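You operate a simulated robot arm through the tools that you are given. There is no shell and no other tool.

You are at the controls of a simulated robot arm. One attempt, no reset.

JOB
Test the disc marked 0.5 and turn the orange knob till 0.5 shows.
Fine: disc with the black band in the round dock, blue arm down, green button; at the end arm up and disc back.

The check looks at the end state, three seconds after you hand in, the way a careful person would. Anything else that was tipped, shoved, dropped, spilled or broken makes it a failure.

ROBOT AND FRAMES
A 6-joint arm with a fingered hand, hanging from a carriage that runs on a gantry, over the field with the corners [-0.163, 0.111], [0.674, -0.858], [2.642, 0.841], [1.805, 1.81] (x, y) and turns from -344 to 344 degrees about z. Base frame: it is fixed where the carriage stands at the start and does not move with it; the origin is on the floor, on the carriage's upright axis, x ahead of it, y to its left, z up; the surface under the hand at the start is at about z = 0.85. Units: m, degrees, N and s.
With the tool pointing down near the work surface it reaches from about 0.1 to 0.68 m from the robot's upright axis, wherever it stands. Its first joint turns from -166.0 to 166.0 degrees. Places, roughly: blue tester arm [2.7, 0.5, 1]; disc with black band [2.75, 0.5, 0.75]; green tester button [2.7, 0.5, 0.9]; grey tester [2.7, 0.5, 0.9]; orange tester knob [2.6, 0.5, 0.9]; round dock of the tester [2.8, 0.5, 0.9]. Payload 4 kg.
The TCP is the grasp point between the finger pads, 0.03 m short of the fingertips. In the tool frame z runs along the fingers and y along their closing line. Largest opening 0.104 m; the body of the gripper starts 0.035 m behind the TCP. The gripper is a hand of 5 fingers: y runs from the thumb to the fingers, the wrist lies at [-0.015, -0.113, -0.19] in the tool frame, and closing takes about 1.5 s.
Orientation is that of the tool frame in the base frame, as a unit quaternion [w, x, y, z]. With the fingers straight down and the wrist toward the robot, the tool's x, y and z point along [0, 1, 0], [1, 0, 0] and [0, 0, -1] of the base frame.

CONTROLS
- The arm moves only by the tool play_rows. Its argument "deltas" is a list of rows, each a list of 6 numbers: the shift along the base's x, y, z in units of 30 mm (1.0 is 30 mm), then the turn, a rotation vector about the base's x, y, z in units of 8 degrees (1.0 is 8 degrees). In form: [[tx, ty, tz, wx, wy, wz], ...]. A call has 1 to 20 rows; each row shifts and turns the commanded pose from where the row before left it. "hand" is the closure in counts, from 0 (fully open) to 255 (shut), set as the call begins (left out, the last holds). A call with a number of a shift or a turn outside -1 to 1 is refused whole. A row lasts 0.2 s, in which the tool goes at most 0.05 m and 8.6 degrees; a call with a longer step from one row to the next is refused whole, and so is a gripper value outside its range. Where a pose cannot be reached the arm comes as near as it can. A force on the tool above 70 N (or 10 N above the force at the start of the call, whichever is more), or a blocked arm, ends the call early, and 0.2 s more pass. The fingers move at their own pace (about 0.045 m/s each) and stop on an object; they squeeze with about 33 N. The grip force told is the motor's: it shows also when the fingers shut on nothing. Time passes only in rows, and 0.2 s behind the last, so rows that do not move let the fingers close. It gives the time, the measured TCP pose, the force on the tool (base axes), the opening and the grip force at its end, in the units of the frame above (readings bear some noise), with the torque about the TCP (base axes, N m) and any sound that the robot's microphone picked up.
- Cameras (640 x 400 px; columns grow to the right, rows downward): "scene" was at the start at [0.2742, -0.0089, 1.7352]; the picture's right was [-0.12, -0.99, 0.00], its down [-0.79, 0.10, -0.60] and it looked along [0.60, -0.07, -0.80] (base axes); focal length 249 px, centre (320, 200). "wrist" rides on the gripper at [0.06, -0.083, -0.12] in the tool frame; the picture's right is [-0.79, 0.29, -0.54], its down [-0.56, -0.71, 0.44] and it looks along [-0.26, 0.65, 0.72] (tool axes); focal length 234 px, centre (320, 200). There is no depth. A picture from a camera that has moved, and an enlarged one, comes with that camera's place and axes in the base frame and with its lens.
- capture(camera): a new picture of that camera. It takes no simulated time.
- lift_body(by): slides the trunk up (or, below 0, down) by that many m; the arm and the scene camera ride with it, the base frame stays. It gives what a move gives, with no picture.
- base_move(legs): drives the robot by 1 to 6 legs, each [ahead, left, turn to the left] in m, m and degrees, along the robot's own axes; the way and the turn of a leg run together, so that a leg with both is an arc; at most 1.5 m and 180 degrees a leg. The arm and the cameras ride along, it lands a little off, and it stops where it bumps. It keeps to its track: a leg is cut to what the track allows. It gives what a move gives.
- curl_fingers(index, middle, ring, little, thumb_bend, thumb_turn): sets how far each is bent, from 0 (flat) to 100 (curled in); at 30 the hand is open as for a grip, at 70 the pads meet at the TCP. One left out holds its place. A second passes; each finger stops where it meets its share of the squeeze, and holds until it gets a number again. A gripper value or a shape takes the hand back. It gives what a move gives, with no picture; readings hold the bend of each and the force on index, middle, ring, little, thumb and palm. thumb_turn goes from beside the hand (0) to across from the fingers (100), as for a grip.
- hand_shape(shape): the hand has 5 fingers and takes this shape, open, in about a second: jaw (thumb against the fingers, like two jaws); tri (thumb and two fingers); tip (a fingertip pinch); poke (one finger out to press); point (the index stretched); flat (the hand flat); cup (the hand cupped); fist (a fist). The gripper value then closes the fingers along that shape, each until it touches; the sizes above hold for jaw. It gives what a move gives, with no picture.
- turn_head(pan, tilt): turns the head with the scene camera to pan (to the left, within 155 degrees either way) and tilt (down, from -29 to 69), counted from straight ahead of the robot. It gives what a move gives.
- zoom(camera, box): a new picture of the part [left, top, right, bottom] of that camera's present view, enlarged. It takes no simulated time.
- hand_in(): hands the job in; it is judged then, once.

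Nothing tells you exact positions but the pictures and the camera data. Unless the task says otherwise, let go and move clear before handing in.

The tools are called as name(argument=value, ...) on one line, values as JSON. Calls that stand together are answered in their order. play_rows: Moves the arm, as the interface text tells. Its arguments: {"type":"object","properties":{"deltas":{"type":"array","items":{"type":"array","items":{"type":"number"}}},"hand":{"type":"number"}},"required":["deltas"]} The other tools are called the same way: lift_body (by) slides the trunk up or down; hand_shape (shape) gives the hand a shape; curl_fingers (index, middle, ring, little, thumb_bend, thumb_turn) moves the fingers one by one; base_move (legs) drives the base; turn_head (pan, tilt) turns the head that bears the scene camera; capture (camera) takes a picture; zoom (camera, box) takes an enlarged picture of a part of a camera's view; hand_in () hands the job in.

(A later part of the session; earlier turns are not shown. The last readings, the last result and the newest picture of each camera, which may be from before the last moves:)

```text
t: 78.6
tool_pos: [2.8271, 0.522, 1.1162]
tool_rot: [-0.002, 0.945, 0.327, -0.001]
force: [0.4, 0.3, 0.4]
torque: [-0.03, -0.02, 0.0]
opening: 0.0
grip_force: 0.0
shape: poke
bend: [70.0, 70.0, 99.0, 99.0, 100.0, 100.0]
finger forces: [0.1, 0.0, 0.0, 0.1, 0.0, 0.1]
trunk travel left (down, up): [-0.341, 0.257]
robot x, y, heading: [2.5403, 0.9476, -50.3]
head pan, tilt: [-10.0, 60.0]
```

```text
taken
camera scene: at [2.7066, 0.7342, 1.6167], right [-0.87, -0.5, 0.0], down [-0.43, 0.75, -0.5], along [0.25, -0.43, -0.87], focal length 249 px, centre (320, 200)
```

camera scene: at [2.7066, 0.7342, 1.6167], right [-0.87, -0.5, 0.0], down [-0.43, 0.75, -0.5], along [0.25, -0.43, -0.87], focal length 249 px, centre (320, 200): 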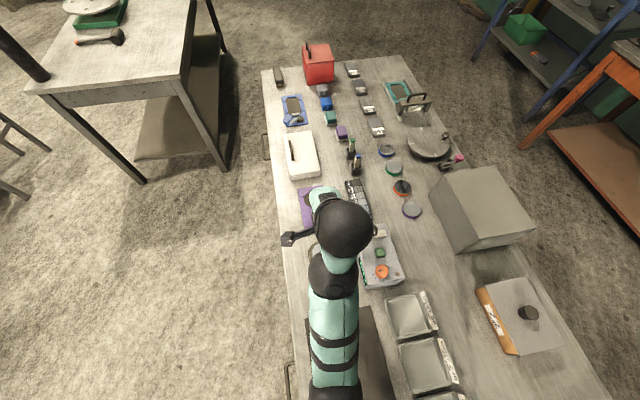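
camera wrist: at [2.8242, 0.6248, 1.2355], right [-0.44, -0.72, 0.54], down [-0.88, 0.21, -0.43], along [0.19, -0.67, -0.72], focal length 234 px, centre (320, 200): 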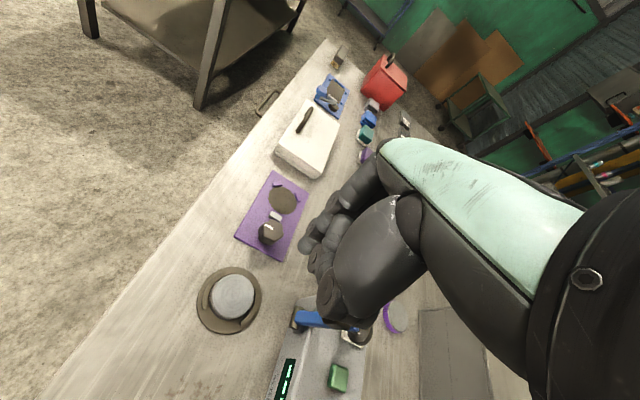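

zoom(camera="wrist", box=[270, 180, 400, 360])

zoom(camera="scene", box=[280, 170, 440, 300])

```text
2.22 times, centred on (335, 270) of wrist
camera zoom: at [2.8242, 0.6248, 1.2355], right [-0.44, -0.72, 0.54], down [-0.88, 0.21, -0.43], along [0.19, -0.67, -0.72], focal length 520 px, centre (287, 44)
```

zoom: 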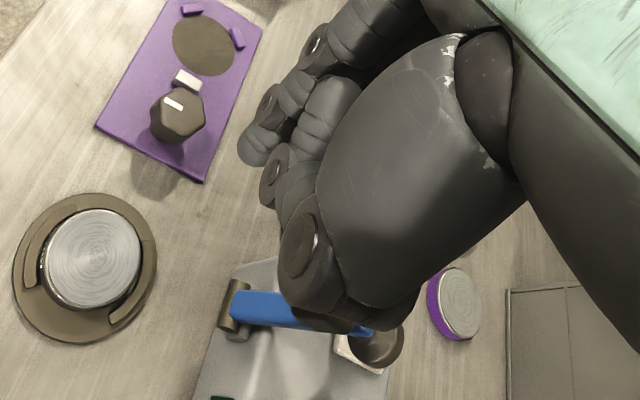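

```text
3.08 times, centred on (360, 235) of scene
camera zoom: at [2.7066, 0.7342, 1.6167], right [-0.87, -0.5, 0.0], down [-0.43, 0.75, -0.5], along [0.25, -0.43, -0.87], focal length 766 px, centre (197, 92)
```

zoom: 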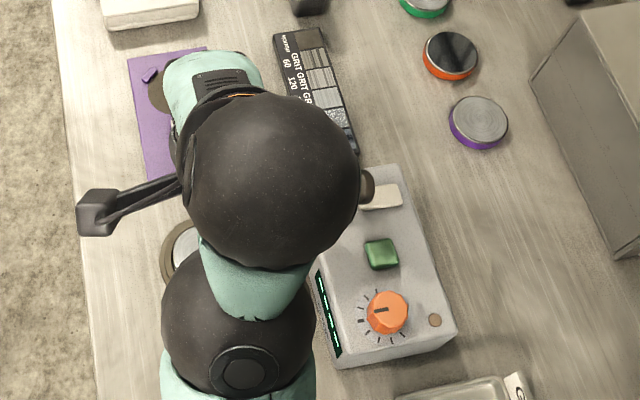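

play_rows(deltas=[[-0.85, -0.74, 0, 0, 0, 0], [-0.85, -0.74, 0, 0, 0, 0], [-0.85, -0.74, 0, 0, 0, 0], [-0.85, -0.74, 0, 0, 0, 0], [-0.85, -0.74, 0, 0, 0, 0], [-0.85, -0.74, 0, 0, 0, 0]])

lift_body(by=-0.07)

capture(camera="wrist")

zoom(camera="scene", box=[280, 150, 480, 320])

```text
t: 79.8
tool_pos: [2.7041, 0.4144, 1.1172]
tool_rot: [-0.003, 0.95, 0.314, 0.008]
force: [21.6, -18.3, 3.5]
torque: [2.74, 2.91, -2.34]
opening: 0.0
grip_force: 0.1
shape: poke
bend: [70.0, 70.0, 99.0, 99.0, 100.0, 100.0]
finger forces: [0.0, 0.0, 0.1, 0.1, 0.1, 0.1]
trunk travel left (down, up): [-0.341, 0.257]
robot x, y, heading: [2.5476, 0.9481, -50.2]
head pan, tilt: [-10.0, 60.0]
stopped in row 6: the force on the tool passed its limit at 174 N (the readings are from after the stop); the commanded pose is now the measured one
```

```text
t: 80.9
tool_pos: [2.7019, 0.4126, 1.0476]
tool_rot: [-0.005, 0.949, 0.314, 0.008]
force: [38.0, -28.0, 5.0]
torque: [4.3, 5.18, -4.21]
opening: 0.0
grip_force: 0.1
shape: poke
bend: [70.0, 70.0, 99.0, 99.0, 100.0, 100.0]
finger forces: [0.0, 0.0, 0.1, 0.0, 0.0, 0.0]
trunk travel left (down, up): [-0.271, 0.327]
robot x, y, heading: [2.5423, 0.9425, -50.2]
head pan, tilt: [-10.0, 60.0]
```

```text
taken
camera wrist: at [2.7011, 0.5138, 1.1681], right [-0.47, -0.71, 0.53], down [-0.86, 0.24, -0.44], along [0.19, -0.66, -0.72], focal length 234 px, centre (320, 200)
```

wrist: 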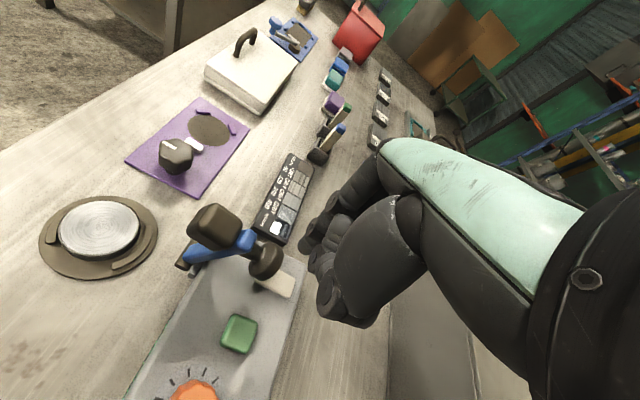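

```text
2.35 times, centred on (380, 235) of scene
camera zoom: at [2.7067, 0.7341, 1.5467], right [-0.87, -0.5, 0.0], down [-0.43, 0.75, -0.5], along [0.25, -0.43, -0.87], focal length 586 px, centre (179, 118)
```

zoom: 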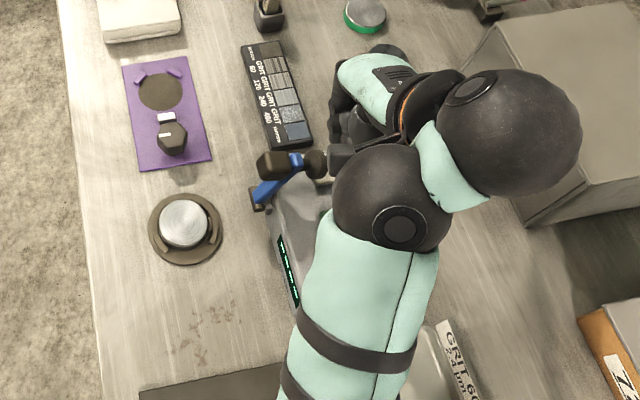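

The force stop looks like a self-contact between the hand's camera stalk and the arm's own joint (push direction is away from the robot); the table items look untouched. I ease off in the direction of the push.

play_rows(deltas=[[0.2, -0.23, 0.3, 0, 0, 0], [0.2, -0.23, 0.3, 0, 0, 0], [0, 0, 0, 0, 0, 0]])

zoom(camera="scene", box=[280, 150, 480, 320])

```text
t: 81.7
tool_pos: [2.716, 0.3986, 1.0647]
tool_rot: [-0.004, 0.949, 0.315, 0.007]
force: [-0.6, 0.2, 0.5]
torque: [0.01, 0.0, -0.01]
opening: 0.0
grip_force: 0.1
shape: poke
bend: [70.0, 70.0, 99.0, 99.0, 100.0, 100.0]
finger forces: [0.0, 0.0, 0.1, 0.0, 0.0, 0.1]
trunk travel left (down, up): [-0.271, 0.327]
robot x, y, heading: [2.543, 0.9463, -50.0]
head pan, tilt: [-10.0, 60.0]
```

```text
2.35 times, centred on (380, 235) of scene
camera zoom: at [2.7066, 0.7342, 1.5467], right [-0.87, -0.5, 0.0], down [-0.43, 0.75, -0.5], along [0.25, -0.43, -0.87], focal length 586 px, centre (179, 118)
```

zoom: 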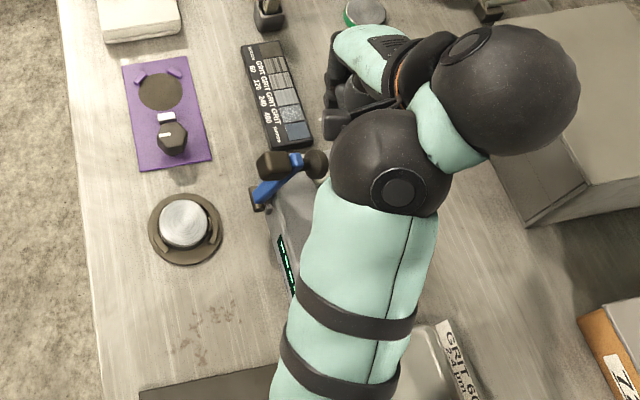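

Free again. I'll turn the hand to line up with the reach direction, which unfolds the wrist.

play_rows(deltas=[[0.1, -0.1, 0.5, 0, 0, -0.8], [0, 0, 0.3, 0, 0, -1], [0, 0, 0, 0, 0, -1], [0, 0, 0, 0, 0, 0]])

capture(camera="scene")

capture(camera="wrist")

```text
t: 82.7
tool_pos: [2.7182, 0.3949, 1.0895]
tool_rot: [-0.003, 0.992, 0.124, 0.007]
force: [-0.4, 0.5, 0.2]
torque: [0.02, 0.0, 0.01]
opening: 0.0001
grip_force: 0.1
shape: poke
bend: [70.0, 70.0, 99.0, 99.0, 100.0, 100.0]
finger forces: [0.0, 0.0, 0.0, 0.0, 0.1, 0.0]
trunk travel left (down, up): [-0.271, 0.327]
robot x, y, heading: [2.5449, 0.9419, -50.0]
head pan, tilt: [-10.0, 60.0]
```

```text
taken
camera scene: at [2.7066, 0.7342, 1.5466], right [-0.87, -0.5, 0.0], down [-0.43, 0.75, -0.5], along [0.25, -0.43, -0.87], focal length 249 px, centre (320, 200)
```

scene: 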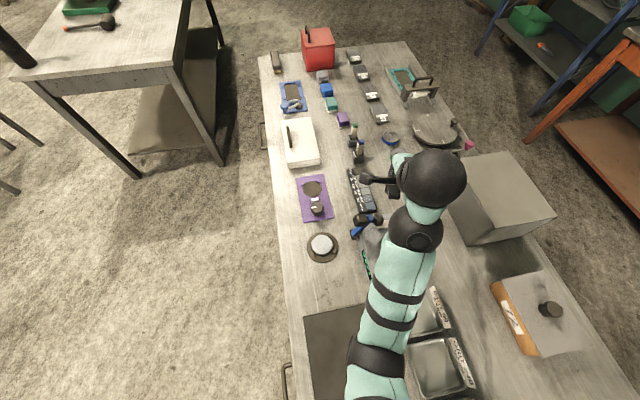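

```text
taken
camera wrist: at [2.7549, 0.4902, 1.2096], right [-0.7, -0.48, 0.53], down [-0.71, 0.55, -0.44], along [-0.08, -0.69, -0.72], focal length 234 px, centre (320, 200)
```

wrist: 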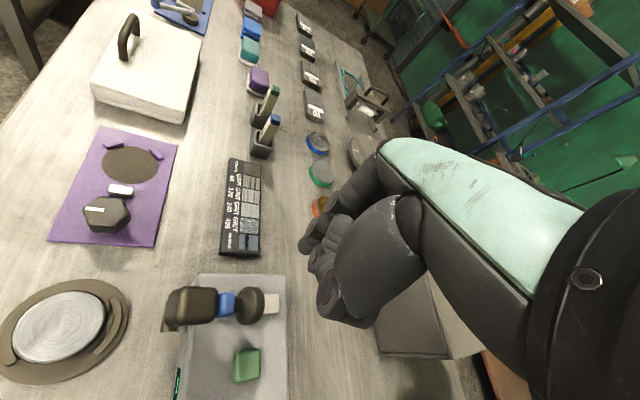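

zoom(camera="wrist", box=[150, 260, 310, 400])

zoom(camera="scene", box=[300, 170, 420, 270])

```text
2.86 times, centred on (230, 330) of wrist
camera zoom: at [2.7549, 0.4902, 1.2096], right [-0.7, -0.48, 0.53], down [-0.71, 0.55, -0.44], along [-0.08, -0.69, -0.72], focal length 669 px, centre (577, -171)
```

zoom: 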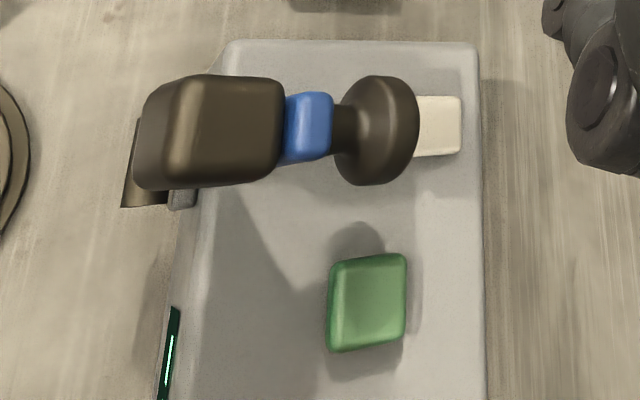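

```text
4.00 times, centred on (360, 220) of scene
camera zoom: at [2.7066, 0.7342, 1.5466], right [-0.87, -0.5, 0.0], down [-0.43, 0.75, -0.5], along [0.25, -0.43, -0.87], focal length 996 px, centre (160, 120)
```

zoom: 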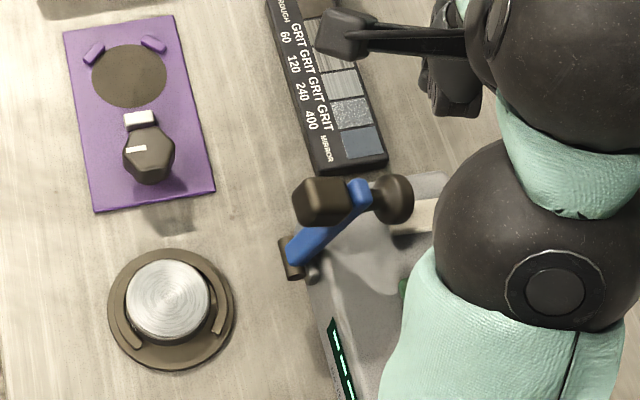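

Now the wrist is clear. The knob of the blue arm is at about (2.714, 0.426, 0.979) and its hinge at (2.755, 0.469, 0.915), so I place the finger on the knob's tester side and will push toward the dock.

play_rows(deltas=[[-0.5, -0.1, 0, 0, 0, 0], [-0.6, 0, 0, 0, 0, 0], [-0.25, 0, 0, 0, 0, 0]])

lift_body(by=-0.07)

capture(camera="wrist")

capture(camera="scene")

```text
t: 83.5
tool_pos: [2.6768, 0.3945, 1.0917]
tool_rot: [-0.003, 0.992, 0.125, 0.007]
force: [0.0, -0.6, -0.1]
torque: [0.03, -0.01, -0.01]
opening: 0.0001
grip_force: 0.0
shape: poke
bend: [70.0, 70.0, 99.0, 99.0, 100.0, 100.0]
finger forces: [0.0, 0.1, 0.0, 0.0, 0.0, 0.0]
trunk travel left (down, up): [-0.271, 0.327]
robot x, y, heading: [2.5461, 0.9443, -50.2]
head pan, tilt: [-10.0, 60.0]
```

```text
t: 84.6
tool_pos: [2.677, 0.393, 1.0219]
tool_rot: [-0.003, 0.992, 0.125, 0.007]
force: [-0.2, -0.5, 0.0]
torque: [-0.01, -0.01, 0.01]
opening: 0.0
grip_force: 0.1
shape: poke
bend: [70.0, 70.0, 99.0, 99.0, 100.0, 100.0]
finger forces: [0.0, 0.0, 0.1, 0.0, 0.0, 0.1]
trunk travel left (down, up): [-0.201, 0.397]
robot x, y, heading: [2.5452, 0.9433, -50.2]
head pan, tilt: [-10.0, 60.0]
```

```text
taken
camera wrist: at [2.7144, 0.4876, 1.142], right [-0.7, -0.48, 0.53], down [-0.71, 0.55, -0.44], along [-0.08, -0.69, -0.72], focal length 234 px, centre (320, 200)
```

wrist: 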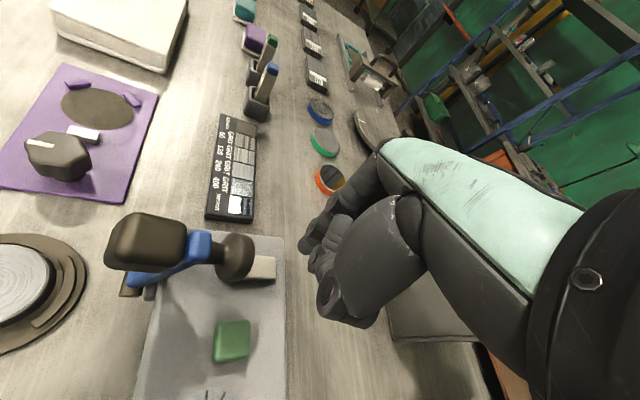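

```text
taken
camera scene: at [2.7067, 0.7341, 1.4767], right [-0.87, -0.5, 0.0], down [-0.43, 0.75, -0.5], along [0.25, -0.43, -0.87], focal length 249 px, centre (320, 200)
```

scene: 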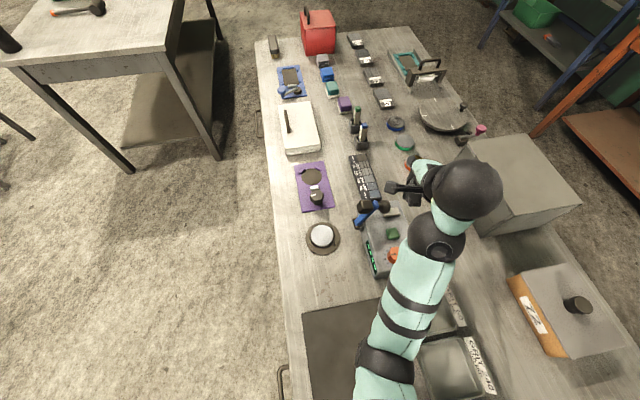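

play_rows(deltas=[[0, 0, -0.4, 0, 0, 0], [0, 0, -0.45, 0, 0, 0], [0, 0, 0, 0, 0, 0]])

zoom(camera="wrist", box=[90, 170, 390, 360])

zoom(camera="scene", box=[330, 150, 450, 250])

```text
t: 85.4
tool_pos: [2.6774, 0.3925, 0.9959]
tool_rot: [-0.003, 0.992, 0.125, 0.008]
force: [-0.9, -0.1, 0.1]
torque: [0.0, 0.03, 0.01]
opening: 0.0001
grip_force: 0.1
shape: poke
bend: [70.0, 70.0, 99.0, 99.0, 100.0, 100.0]
finger forces: [0.0, 0.0, 0.0, 0.0, 0.1, 0.0]
trunk travel left (down, up): [-0.201, 0.397]
robot x, y, heading: [2.5437, 0.9447, -50.2]
head pan, tilt: [-10.0, 60.0]
```

```text
2.11 times, centred on (240, 265) of wrist
camera zoom: at [2.714, 0.4881, 1.1158], right [-0.7, -0.48, 0.53], down [-0.71, 0.55, -0.44], along [-0.08, -0.69, -0.72], focal length 493 px, centre (488, 63)
```

zoom: 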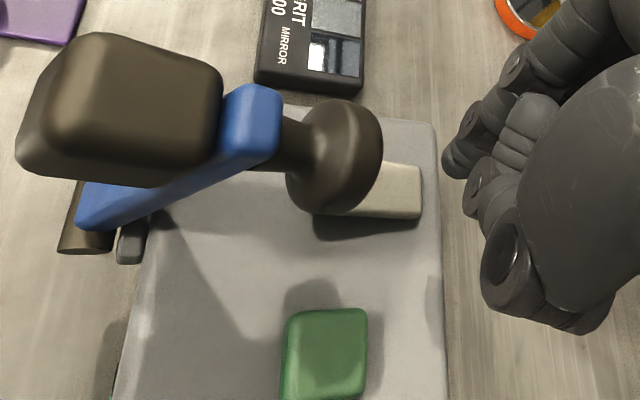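

```text
4.00 times, centred on (390, 200) of scene
camera zoom: at [2.7066, 0.7342, 1.4767], right [-0.87, -0.5, 0.0], down [-0.43, 0.75, -0.5], along [0.25, -0.43, -0.87], focal length 996 px, centre (40, 200)
```

zoom: 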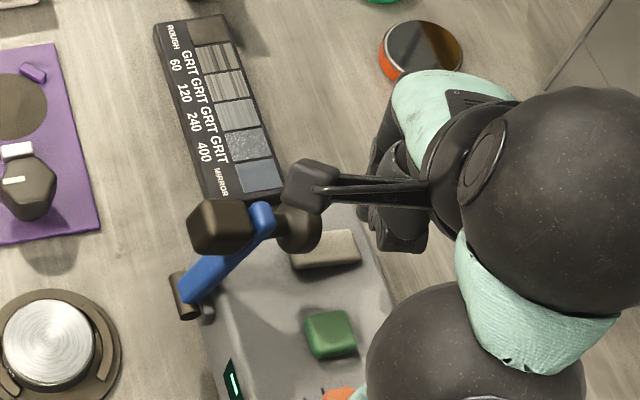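

play_rows(deltas=[[0.3, 0.26, 0, 0, 0, 0], [0.3, 0.26, 0, 0, 0, 0], [0.3, 0.26, 0, 0, 0, 0], [0.3, 0.26, 0, 0, 0, 0], [0.3, 0.26, 0, 0, 0, 0]])

zoom(camera="wrist", box=[90, 170, 390, 360])

zoom(camera="scene", box=[330, 150, 450, 250])

```text
t: 86.6
tool_pos: [2.7197, 0.4304, 0.9975]
tool_rot: [0.001, 0.992, 0.125, 0.007]
force: [-8.0, -0.4, 15.3]
torque: [0.13, -0.07, 0.05]
opening: 0.0001
grip_force: 0.0
shape: poke
bend: [70.0, 70.0, 99.0, 99.0, 100.0, 100.0]
finger forces: [4.6, 0.1, 0.0, 0.0, 12.0, 0.1]
trunk travel left (down, up): [-0.201, 0.397]
robot x, y, heading: [2.5441, 0.9475, -50.1]
head pan, tilt: [-10.0, 60.0]
```

```text
2.11 times, centred on (240, 265) of wrist
camera zoom: at [2.7579, 0.5256, 1.1182], right [-0.7, -0.48, 0.53], down [-0.71, 0.55, -0.45], along [-0.08, -0.69, -0.72], focal length 493 px, centre (488, 63)
```

zoom: 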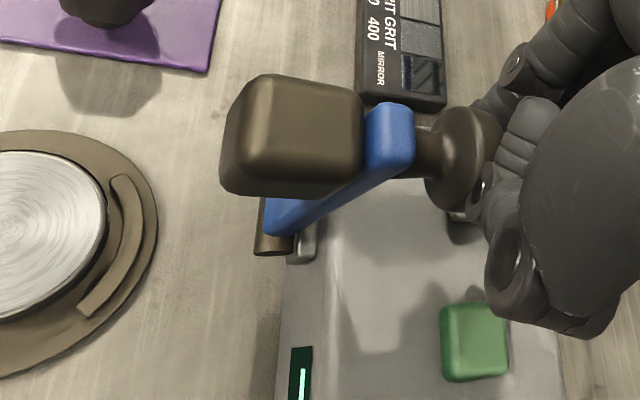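

```text
4.00 times, centred on (390, 200) of scene
camera zoom: at [2.7058, 0.7335, 1.477], right [-0.87, -0.5, 0.0], down [-0.43, 0.75, -0.5], along [0.25, -0.43, -0.87], focal length 996 px, centre (40, 200)
```

zoom: 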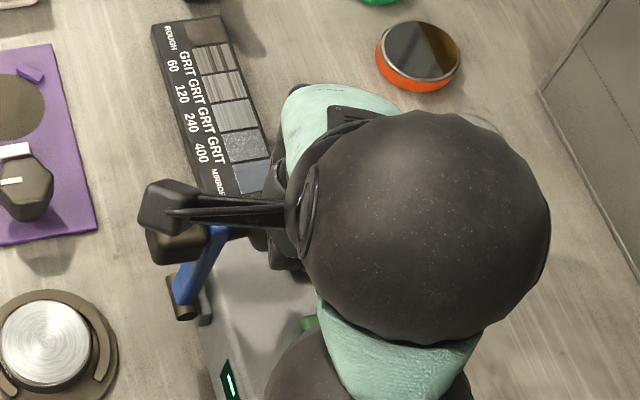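

The finger and thumb touch the knob and the arm is beginning to swing. I raise slightly to follow the knob's arc while pushing on.

play_rows(deltas=[[0, 0, 0.35, 0, 0, 0], [0.3, 0.26, 0.15, 0, 0, 0], [0.3, 0.26, 0.1, 0, 0, 0], [0.3, 0.26, 0, 0, 0, 0]])

zoom(camera="wrist", box=[90, 170, 390, 360])

```text
t: 87.6
tool_pos: [2.7498, 0.455, 1.0135]
tool_rot: [-0.003, 0.992, 0.126, 0.007]
force: [0.6, 0.2, 0.2]
torque: [-0.03, 0.01, -0.02]
opening: 0.0
grip_force: 0.1
shape: poke
bend: [70.0, 70.0, 99.0, 99.0, 100.0, 100.0]
finger forces: [0.1, 0.1, 0.0, 0.0, 0.0, 0.0]
trunk travel left (down, up): [-0.201, 0.397]
robot x, y, heading: [2.5471, 0.9476, -50.3]
head pan, tilt: [-10.0, 60.0]
```

```text
2.11 times, centred on (240, 265) of wrist
camera zoom: at [2.7871, 0.5503, 1.1337], right [-0.7, -0.48, 0.53], down [-0.71, 0.55, -0.44], along [-0.08, -0.69, -0.72], focal length 493 px, centre (488, 63)
```

zoom: 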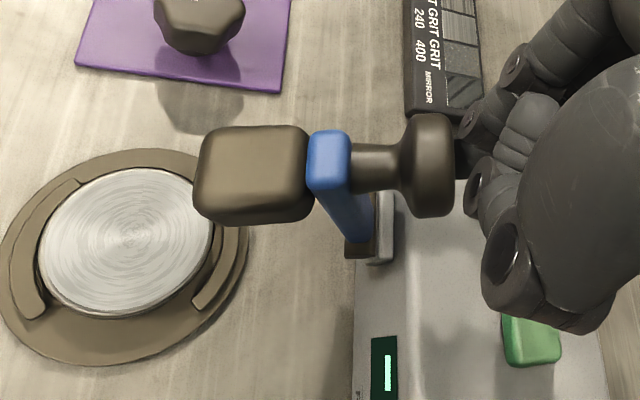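

play_rows(deltas=[[0.3, 0.26, 0, 0, 0, 0], [0.3, 0.26, 0, 0, 0, 0], [0.3, 0.26, -0.1, 0, 0, 0]])

zoom(camera="wrist", box=[90, 170, 390, 360])

```text
t: 88.4
tool_pos: [2.7762, 0.4779, 1.0098]
tool_rot: [-0.002, 0.992, 0.125, 0.007]
force: [0.1, -0.1, 0.2]
torque: [0.02, 0.04, -0.02]
opening: 0.0001
grip_force: 0.0
shape: poke
bend: [70.0, 70.0, 99.0, 99.0, 100.0, 100.0]
finger forces: [0.1, 0.0, 0.1, 0.1, 0.0, 0.0]
trunk travel left (down, up): [-0.201, 0.397]
robot x, y, heading: [2.5399, 0.9427, -49.9]
head pan, tilt: [-10.0, 60.0]
```

```text
2.11 times, centred on (240, 265) of wrist
camera zoom: at [2.8141, 0.5722, 1.1302], right [-0.7, -0.48, 0.53], down [-0.71, 0.55, -0.44], along [-0.08, -0.69, -0.72], focal length 493 px, centre (488, 63)
```

zoom: 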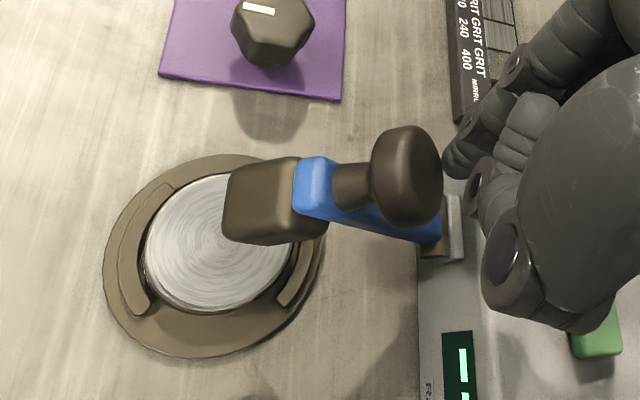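

play_rows(deltas=[[0.3, 0.26, 0, 0, 0, 0], [0.3, 0.26, 0, 0, 0, 0]])

zoom(camera="wrist", box=[90, 170, 390, 360])

zoom(camera="scene", box=[290, 150, 450, 270])

```text
t: 89.0
tool_pos: [2.7941, 0.493, 1.0093]
tool_rot: [-0.002, 0.992, 0.125, 0.009]
force: [0.0, -0.4, 0.5]
torque: [0.0, -0.04, -0.01]
opening: 0.0
grip_force: 0.0
shape: poke
bend: [70.0, 70.0, 99.0, 99.0, 100.0, 100.0]
finger forces: [0.0, 0.1, 0.0, 0.0, 0.1, 0.0]
trunk travel left (down, up): [-0.201, 0.397]
robot x, y, heading: [2.5412, 0.9461, -50.0]
head pan, tilt: [-10.0, 60.0]
```

```text
2.11 times, centred on (240, 265) of wrist
camera zoom: at [2.8319, 0.5881, 1.1298], right [-0.7, -0.48, 0.53], down [-0.71, 0.55, -0.45], along [-0.08, -0.69, -0.72], focal length 493 px, centre (488, 63)
```

zoom: 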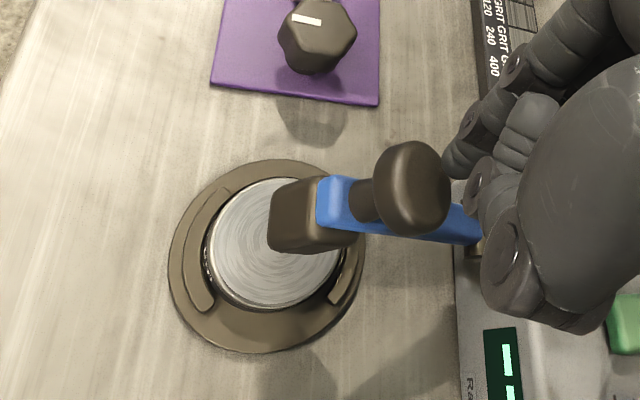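

```text
3.33 times, centred on (370, 210) of scene
camera zoom: at [2.7067, 0.7343, 1.4766], right [-0.87, -0.5, 0.0], down [-0.43, 0.75, -0.5], along [0.25, -0.43, -0.87], focal length 830 px, centre (153, 167)
```

zoom: 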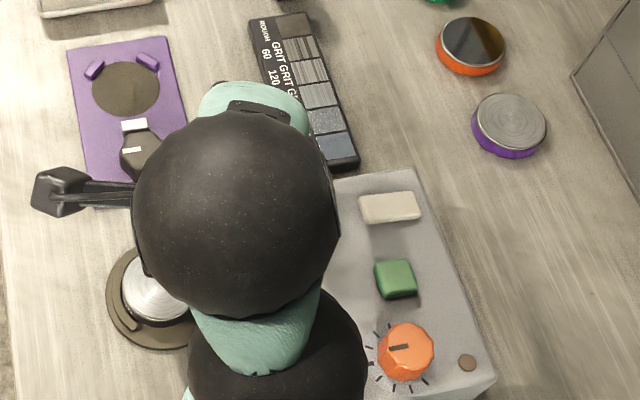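

play_rows(deltas=[[0, 0, 0.7, 0, 0, 0], [0, 0, 0.7, 0, 0, 0], [0.4, 0.34, 0, 0, 0, 0], [0.4, 0.34, 0, 0, 0, 0], [0, 0, -0.5, 0, 0, 0], [0, 0, -0.5, 0, 0, 0]])

zoom(camera="wrist", box=[90, 170, 390, 360])

```text
t: 90.4
tool_pos: [2.8248, 0.4909, 0.9896]
tool_rot: [-0.002, 0.992, 0.125, 0.008]
force: [-0.5, 0.1, 0.2]
torque: [-0.01, -0.01, -0.03]
opening: 0.0
grip_force: 0.0
shape: poke
bend: [70.0, 70.0, 99.0, 99.0, 100.0, 100.0]
finger forces: [0.0, 0.0, 0.0, 0.1, 0.0, 0.0]
out of reach, approached as far as the arm can: row 1, 2, 3, 4
trunk travel left (down, up): [-0.201, 0.397]
robot x, y, heading: [2.5448, 0.9437, -49.8]
head pan, tilt: [-10.0, 60.0]
```

```text
2.11 times, centred on (240, 265) of wrist
camera zoom: at [2.8615, 0.5847, 1.1105], right [-0.7, -0.48, 0.53], down [-0.71, 0.55, -0.44], along [-0.08, -0.69, -0.72], focal length 493 px, centre (488, 63)
```

zoom: 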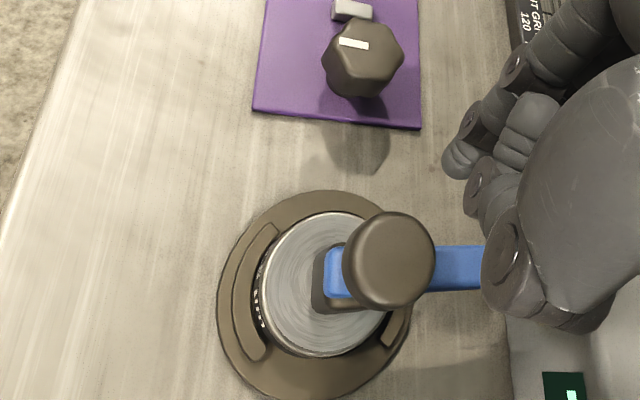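

The arm is nearly down on the disc. I raise the trunk a little for room, then press on the cap from above to make sure it is fully down.

lift_body(by=0.06)

play_rows(deltas=[[0, 0.5, 0, 0, 0, 0], [0, 0.5, 0, 0, 0, 0], [0, 0, 0, 0, 0, 0]])

zoom(camera="wrist", box=[90, 170, 390, 360])

```text
t: 91.4
tool_pos: [2.8237, 0.4902, 1.0495]
tool_rot: [-0.003, 0.992, 0.125, 0.008]
force: [0.7, 0.6, -0.2]
torque: [-0.01, -0.01, -0.02]
opening: 0.0
grip_force: 0.0
shape: poke
bend: [70.0, 70.0, 99.0, 99.0, 100.0, 100.0]
finger forces: [0.0, 0.0, 0.0, 0.0, 0.1, 0.0]
trunk travel left (down, up): [-0.261, 0.337]
robot x, y, heading: [2.5468, 0.9465, -50.0]
head pan, tilt: [-10.0, 60.0]
```

```text
t: 92.2
tool_pos: [2.8223, 0.5197, 1.0496]
tool_rot: [-0.002, 0.992, 0.126, 0.008]
force: [0.0, 0.0, 0.3]
torque: [0.03, -0.02, 0.01]
opening: 0.0
grip_force: 0.1
shape: poke
bend: [70.0, 70.0, 99.0, 99.0, 100.0, 100.0]
finger forces: [0.1, 0.0, 0.0, 0.0, 0.0, 0.0]
trunk travel left (down, up): [-0.261, 0.337]
robot x, y, heading: [2.5433, 0.9451, -50.2]
head pan, tilt: [-10.0, 60.0]
```

```text
2.11 times, centred on (240, 265) of wrist
camera zoom: at [2.861, 0.615, 1.17], right [-0.7, -0.48, 0.53], down [-0.71, 0.55, -0.44], along [-0.08, -0.69, -0.72], focal length 493 px, centre (488, 63)
```

zoom: 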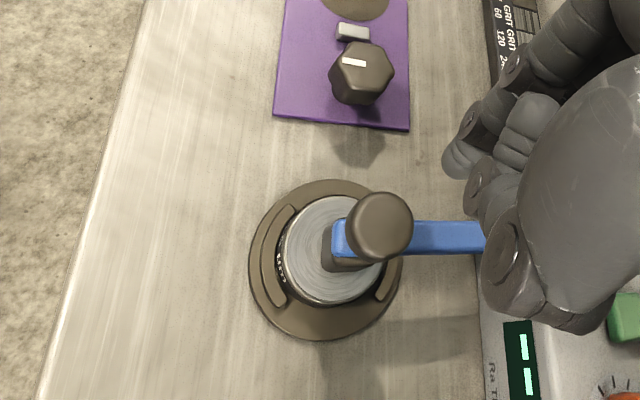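

play_rows(deltas=[[0, 0.1, -0.7, 0, 0, 0], [0, 0, -0.7, 0, 0, 0], [0, 0, -0.4, 0, 0, 0], [0, 0, 0, 0, 0, 0]])

play_rows(deltas=[[0, 0, -0.2, 0, 0, 0], [0, 0, -0.2, 0, 0, 0], [0, 0, 0, 0, 0, 0]])

capture(camera="wrist")

```text
t: 93.2
tool_pos: [2.8241, 0.5253, 0.996]
tool_rot: [-0.003, 0.992, 0.125, 0.008]
force: [-0.5, -0.3, -0.1]
torque: [0.01, -0.02, -0.01]
opening: 0.0
grip_force: 0.1
shape: poke
bend: [70.0, 70.0, 99.0, 99.0, 100.0, 100.0]
finger forces: [0.1, 0.0, 0.0, 0.0, 0.1, 0.0]
trunk travel left (down, up): [-0.261, 0.337]
robot x, y, heading: [2.5482, 0.9466, -50.1]
head pan, tilt: [-10.0, 60.0]
```

```text
t: 94.0
tool_pos: [2.8253, 0.524, 0.9828]
tool_rot: [-0.002, 0.992, 0.125, 0.007]
force: [0.2, -0.2, -0.4]
torque: [0.01, 0.01, -0.01]
opening: 0.0
grip_force: 0.0
shape: poke
bend: [70.0, 70.0, 99.0, 99.0, 100.0, 100.0]
finger forces: [0.1, 0.1, 0.0, 0.1, 0.0, 0.0]
trunk travel left (down, up): [-0.261, 0.337]
robot x, y, heading: [2.5445, 0.9488, -50.1]
head pan, tilt: [-10.0, 60.0]
```

```text
taken
camera wrist: at [2.8621, 0.6187, 1.1046], right [-0.7, -0.48, 0.53], down [-0.71, 0.55, -0.44], along [-0.08, -0.69, -0.72], focal length 234 px, centre (320, 200)
```

wrist: 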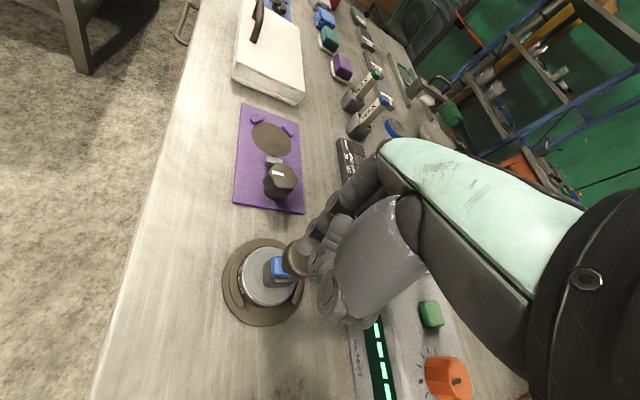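

zoom(camera="wrist", box=[220, 180, 400, 320])

play_rows(deltas=[[0, 0, -0.2, 0, 0, 0], [0, 0, -0.15, 0, 0, 0], [0, 0, 0, 0, 0, 0]])

zoom(camera="wrist", box=[220, 180, 400, 320])

```text
2.86 times, centred on (310, 250) of wrist
camera zoom: at [2.8621, 0.6187, 1.1046], right [-0.7, -0.48, 0.53], down [-0.71, 0.55, -0.44], along [-0.08, -0.69, -0.72], focal length 669 px, centre (349, 57)
```

zoom: 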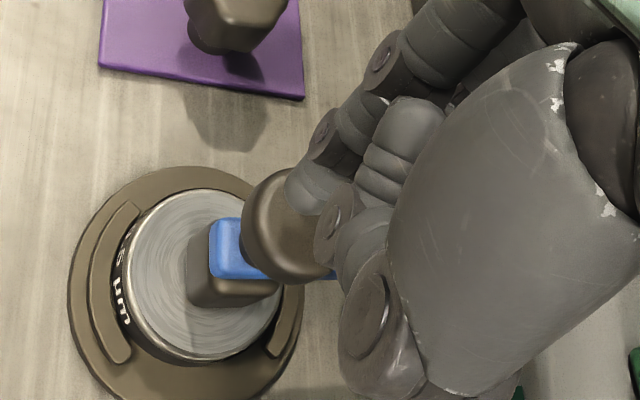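

```text
t: 94.8
tool_pos: [2.8248, 0.5219, 0.9757]
tool_rot: [-0.002, 0.992, 0.126, 0.007]
force: [-0.3, 0.5, 3.4]
torque: [0.0, 0.03, 0.02]
opening: 0.0002
grip_force: 0.0
shape: poke
bend: [70.0, 70.0, 99.0, 99.0, 100.0, 100.0]
finger forces: [0.0, 3.9, 0.0, 0.1, 0.0, 0.0]
trunk travel left (down, up): [-0.261, 0.337]
robot x, y, heading: [2.5446, 0.9431, -50.1]
head pan, tilt: [-10.0, 60.0]
```

```text
2.86 times, centred on (310, 250) of wrist
camera zoom: at [2.8612, 0.6176, 1.0948], right [-0.7, -0.48, 0.53], down [-0.71, 0.55, -0.44], along [-0.08, -0.69, -0.72], focal length 669 px, centre (349, 57)
```

zoom: 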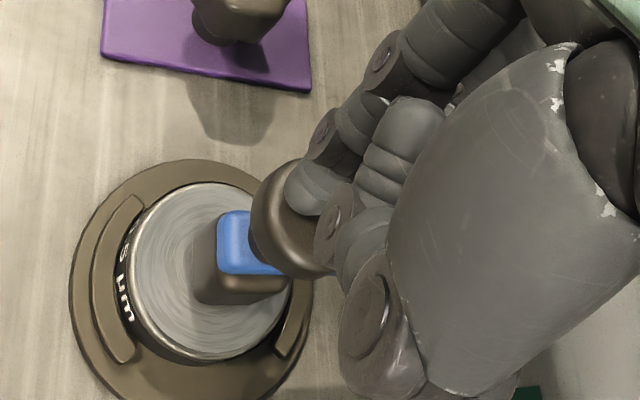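

play_rows(deltas=[[0, 0, -0.15, 0, 0, 0], [0, 0, -0.15, 0, 0, 0], [0, 0, -0.1, 0, 0, 0], [0, 0, 0, 0, 0, 0]])

zoom(camera="wrist", box=[220, 180, 400, 320])

```text
t: 95.8
tool_pos: [2.8252, 0.5176, 0.9712]
tool_rot: [0.007, 0.992, 0.126, 0.011]
force: [-10.0, 1.6, 66.3]
torque: [0.26, 0.34, -0.07]
opening: 0.0
grip_force: 0.1
shape: poke
bend: [70.0, 70.0, 99.0, 99.0, 100.0, 100.0]
finger forces: [42.9, 23.7, 0.0, 0.0, 0.0, 0.0]
trunk travel left (down, up): [-0.261, 0.337]
robot x, y, heading: [2.543, 0.9451, -49.9]
head pan, tilt: [-10.0, 60.0]
```

```text
2.86 times, centred on (310, 250) of wrist
camera zoom: at [2.8621, 0.6144, 1.0902], right [-0.71, -0.47, 0.53], down [-0.71, 0.54, -0.46], along [-0.07, -0.7, -0.71], focal length 669 px, centre (349, 57)
```

zoom: 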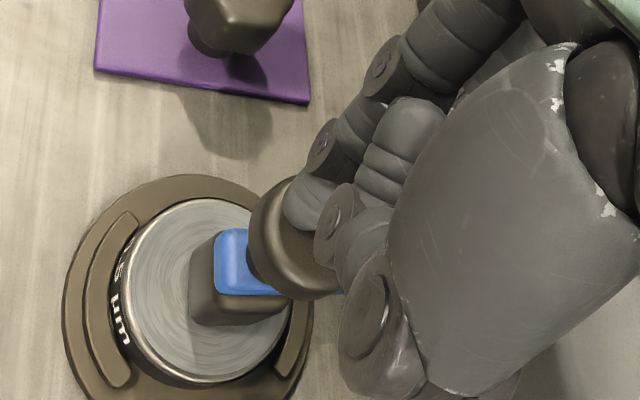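

The arm is firmly down (66 N stop). I back off and carry the finger to above the green button at about (2.671, 0.455, 0.935).

play_rows(deltas=[[0, 0, 0.6, 0, 0, 0], [0, 0, 0.7, 0, 0, 0], [0, 0, 0.6, 0, 0, 0], [-0.9, -0.4, 0, 0, 0, 0], [-0.9, -0.4, 0, 0, 0, 0], [-0.9, -0.4, 0, 0, 0, 0], [-0.9, -0.4, 0, 0, 0, 0], [-0.9, -0.4, 0, 0, 0, 0], [0, 0, 0, 0, 0, 0]])

capture(camera="wrist")

zoom(camera="scene", box=[290, 150, 450, 270])

```text
t: 97.8
tool_pos: [2.6866, 0.4649, 1.0172]
tool_rot: [-0.003, 0.992, 0.125, 0.007]
force: [-0.9, 0.3, -0.4]
torque: [-0.03, -0.02, 0.01]
opening: 0.0
grip_force: 0.1
shape: poke
bend: [70.0, 70.0, 99.0, 99.0, 100.0, 100.0]
finger forces: [0.0, 0.0, 0.1, 0.0, 0.1, 0.0]
trunk travel left (down, up): [-0.261, 0.337]
robot x, y, heading: [2.5455, 0.944, -50.1]
head pan, tilt: [-10.0, 60.0]
```

```text
taken
camera wrist: at [2.7244, 0.5592, 1.1387], right [-0.7, -0.48, 0.53], down [-0.71, 0.55, -0.44], along [-0.08, -0.69, -0.72], focal length 234 px, centre (320, 200)
```

wrist: 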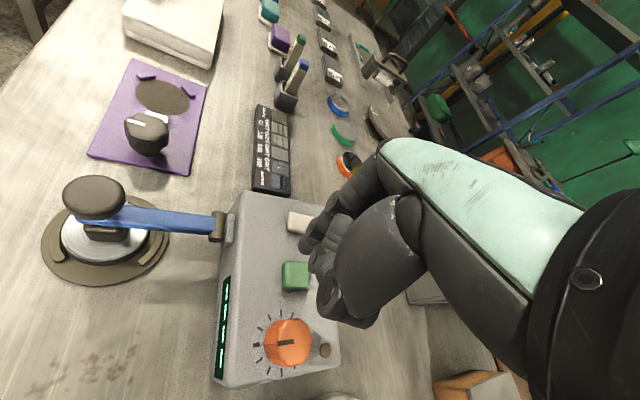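

```text
3.33 times, centred on (370, 210) of scene
camera zoom: at [2.7066, 0.7342, 1.5366], right [-0.87, -0.5, 0.0], down [-0.43, 0.75, -0.5], along [0.25, -0.43, -0.87], focal length 830 px, centre (153, 167)
```

zoom: 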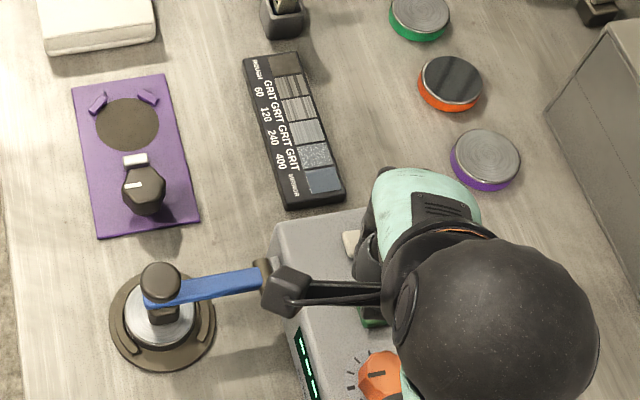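

The arm rests squarely on the disc in the dock. The fingers are above the green button; I press down carefully.

play_rows(deltas=[[0, 0, -0.5, 0, 0, 0], [0, 0, -0.5, 0, 0, 0], [0, 0, -0.3, 0, 0, 0], [0, 0, 0, 0, 0, 0]])

zoom(camera="wrist", box=[190, 180, 400, 390])

```text
t: 98.8
tool_pos: [2.6873, 0.4631, 0.9791]
tool_rot: [-0.002, 0.992, 0.126, 0.008]
force: [-0.3, -0.5, -0.4]
torque: [0.02, 0.01, 0.01]
opening: 0.0
grip_force: 0.2
shape: poke
bend: [70.0, 70.0, 99.0, 99.0, 100.0, 100.0]
finger forces: [0.1, 0.0, 0.0, 0.1, 0.0, 0.0]
trunk travel left (down, up): [-0.261, 0.337]
robot x, y, heading: [2.5432, 0.9421, -50.0]
head pan, tilt: [-10.0, 60.0]
```

```text
1.90 times, centred on (295, 285) of wrist
camera zoom: at [2.7257, 0.5586, 1.1], right [-0.7, -0.48, 0.53], down [-0.71, 0.55, -0.44], along [-0.08, -0.69, -0.72], focal length 446 px, centre (368, 38)
```

zoom: 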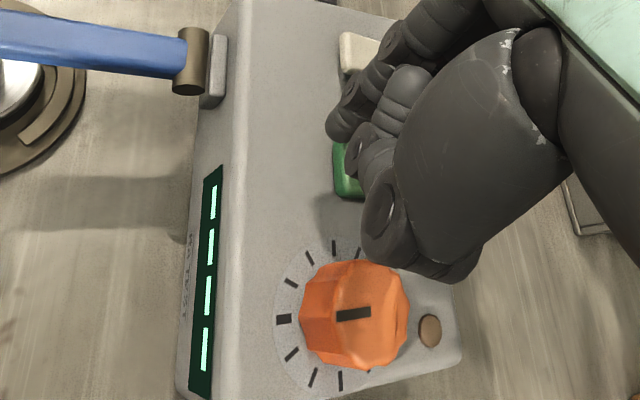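

play_rows(deltas=[[0, 0, -0.2, 0, 0, 0], [0, 0, -0.2, 0, 0, 0], [0, 0, -0.1, 0, 0, 0], [0, 0, 0, 0, 0, 0]])

zoom(camera="wrist", box=[190, 180, 400, 390])

```text
t: 99.8
tool_pos: [2.6881, 0.4628, 0.9647]
tool_rot: [-0.002, 0.992, 0.125, 0.008]
force: [0.5, 1.9, 2.1]
torque: [0.03, 0.0, 0.0]
opening: 0.0
grip_force: 0.0
shape: poke
bend: [70.0, 70.0, 99.0, 99.0, 100.0, 100.0]
finger forces: [0.0, 2.2, 0.1, 0.0, 0.0, 0.1]
trunk travel left (down, up): [-0.261, 0.337]
robot x, y, heading: [2.5415, 0.943, -50.1]
head pan, tilt: [-10.0, 60.0]
heard: click
```

```text
1.90 times, centred on (295, 285) of wrist
camera zoom: at [2.7255, 0.5577, 1.0856], right [-0.7, -0.48, 0.53], down [-0.71, 0.55, -0.44], along [-0.08, -0.69, -0.72], focal length 446 px, centre (368, 38)
```

zoom: 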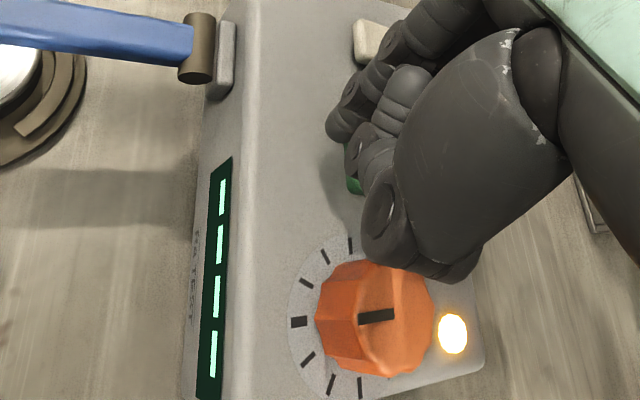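

A click, and the lamp on the tester lit. I lift off and look at the display.

play_rows(deltas=[[0, 0, 0.5, 0, 0, 0], [0, 0, 0.6, 0, 0, 0], [0, 0, 0.6, 0, 0, 0], [0, 0, 0, 0, 0, 0], [0, 0, 0, 0, 0, 0], [0, 0, 0, 0, 0, 0], [0, 0, 0, 0, 0, 0], [0, 0, 0, 0, 0, 0], [0, 0, 0, 0, 0, 0], [0, 0, 0, 0, 0, 0]])

zoom(camera="wrist", box=[190, 240, 350, 400])

zoom(camera="scene", box=[290, 180, 450, 300])

```text
t: 102.0
tool_pos: [2.6881, 0.4622, 1.016]
tool_rot: [-0.003, 0.992, 0.125, 0.007]
force: [0.9, -0.5, 0.0]
torque: [0.01, 0.0, 0.02]
opening: 0.0001
grip_force: 0.2
shape: poke
bend: [70.0, 70.0, 99.0, 99.0, 100.0, 100.0]
finger forces: [0.0, 0.0, 0.1, 0.0, 0.0, 0.0]
trunk travel left (down, up): [-0.261, 0.337]
robot x, y, heading: [2.545, 0.9457, -50.2]
head pan, tilt: [-10.0, 60.0]
```

```text
2.50 times, centred on (270, 320) of wrist
camera zoom: at [2.7249, 0.5572, 1.137], right [-0.7, -0.48, 0.53], down [-0.71, 0.55, -0.44], along [-0.08, -0.69, -0.72], focal length 585 px, centre (445, -100)
```

zoom: 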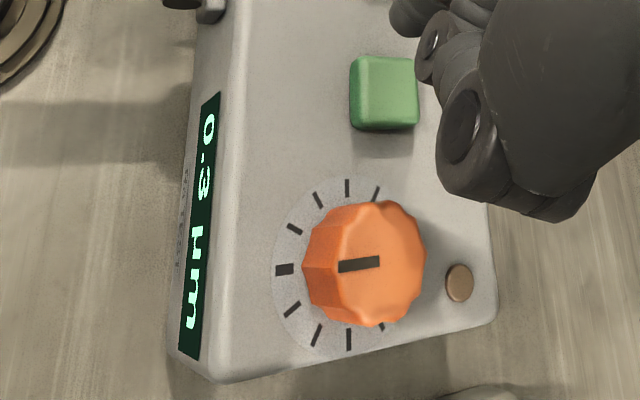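

```text
3.33 times, centred on (370, 240) of scene
camera zoom: at [2.7066, 0.7342, 1.5367], right [-0.87, -0.5, 0.0], down [-0.43, 0.75, -0.5], along [0.25, -0.43, -0.87], focal length 830 px, centre (153, 67)
```

zoom: 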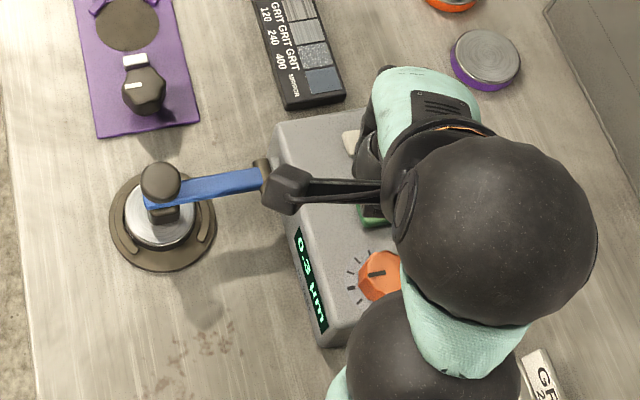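

The display now reads 0.3 µm with the disc tested. Now I'll grip the orange knob at about (2.648, 0.506, top z 0.95); first shape the hand for a three-finger grip and look.

hand_shape(shape="tri")

capture(camera="wrist")

```text
t: 102.9
tool_pos: [2.6897, 0.4626, 1.0175]
tool_rot: [-0.002, 0.992, 0.125, 0.008]
force: [-0.6, 1.3, 0.4]
torque: [0.02, 0.0, -0.05]
opening: 0.1039
grip_force: 0.2
shape: tri
bend: [30.0, 30.0, 99.0, 99.0, 30.0, 97.0]
finger forces: [0.0, 0.1, 0.1, 0.1, 0.0, 0.0]
trunk travel left (down, up): [-0.261, 0.337]
robot x, y, heading: [2.5464, 0.9453, -50.1]
head pan, tilt: [-10.0, 60.0]
```

```text
taken
camera wrist: at [2.7249, 0.5572, 1.137], right [-0.7, -0.48, 0.53], down [-0.71, 0.55, -0.44], along [-0.08, -0.69, -0.72], focal length 234 px, centre (320, 200)
```

wrist: 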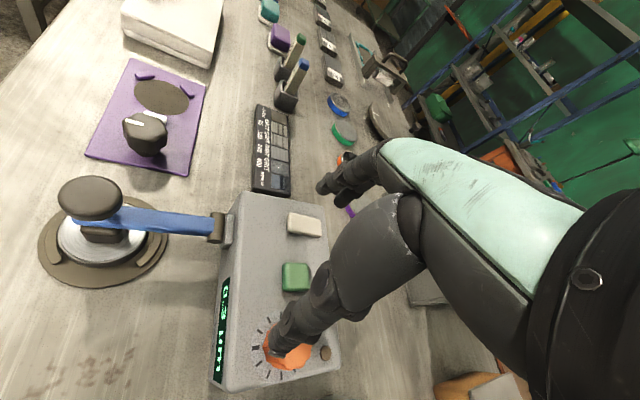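

play_rows(deltas=[[0, 0, 0.4, 0, 0, 0], [-0.6, 0.8, 0, 0, 0, 0], [-0.65, 0.82, 0, 0, 0, 0], [0, 0, 0, 0, 0, 0]], hand=60)

capture(camera="wrist")

capture(camera="scene")

```text
t: 103.9
tool_pos: [2.6509, 0.51, 1.0294]
tool_rot: [-0.003, 0.992, 0.125, 0.007]
force: [-0.4, 0.7, 0.7]
torque: [0.0, 0.01, -0.02]
opening: 0.08
grip_force: 0.0
shape: tri
bend: [27.0, 35.0, 99.0, 99.0, 53.0, 98.0]
finger forces: [0.0, 0.1, 0.0, 0.1, 0.1, 0.0]
trunk travel left (down, up): [-0.261, 0.337]
robot x, y, heading: [2.5423, 0.9461, -50.2]
head pan, tilt: [-10.0, 60.0]
```

```text
taken
camera wrist: at [2.6885, 0.6054, 1.1507], right [-0.7, -0.48, 0.53], down [-0.71, 0.55, -0.44], along [-0.08, -0.69, -0.72], focal length 234 px, centre (320, 200)
```

wrist: 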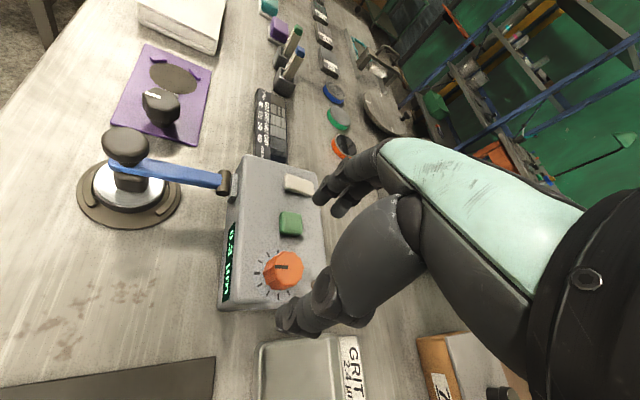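

```text
taken
camera scene: at [2.7066, 0.7342, 1.5366], right [-0.87, -0.5, 0.0], down [-0.43, 0.75, -0.5], along [0.25, -0.43, -0.87], focal length 249 px, centre (320, 200)
```

scene: 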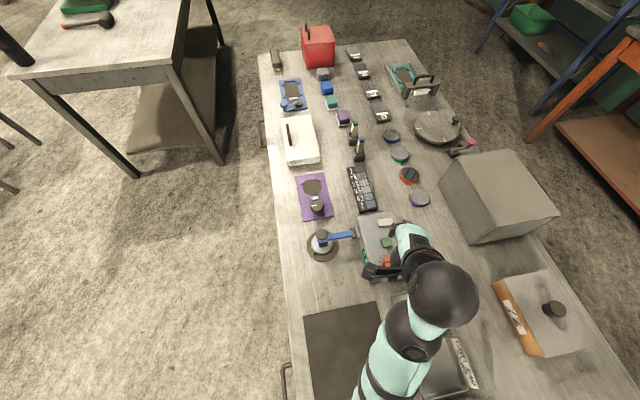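

zoom(camera="wrist", box=[220, 180, 380, 340])

```text
2.50 times, centred on (300, 260) of wrist
camera zoom: at [2.6885, 0.6054, 1.1507], right [-0.7, -0.48, 0.53], down [-0.71, 0.55, -0.44], along [-0.08, -0.69, -0.72], focal length 585 px, centre (370, 50)
```

zoom: 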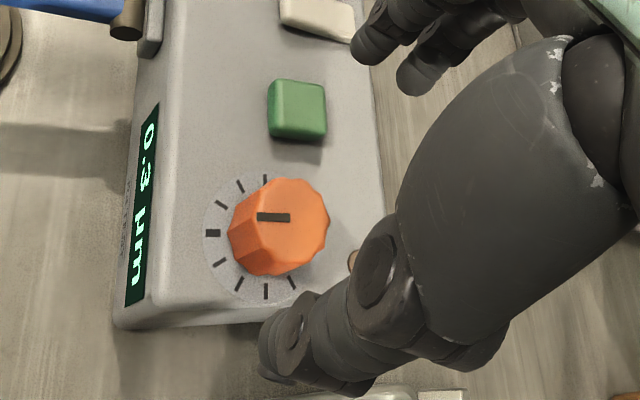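

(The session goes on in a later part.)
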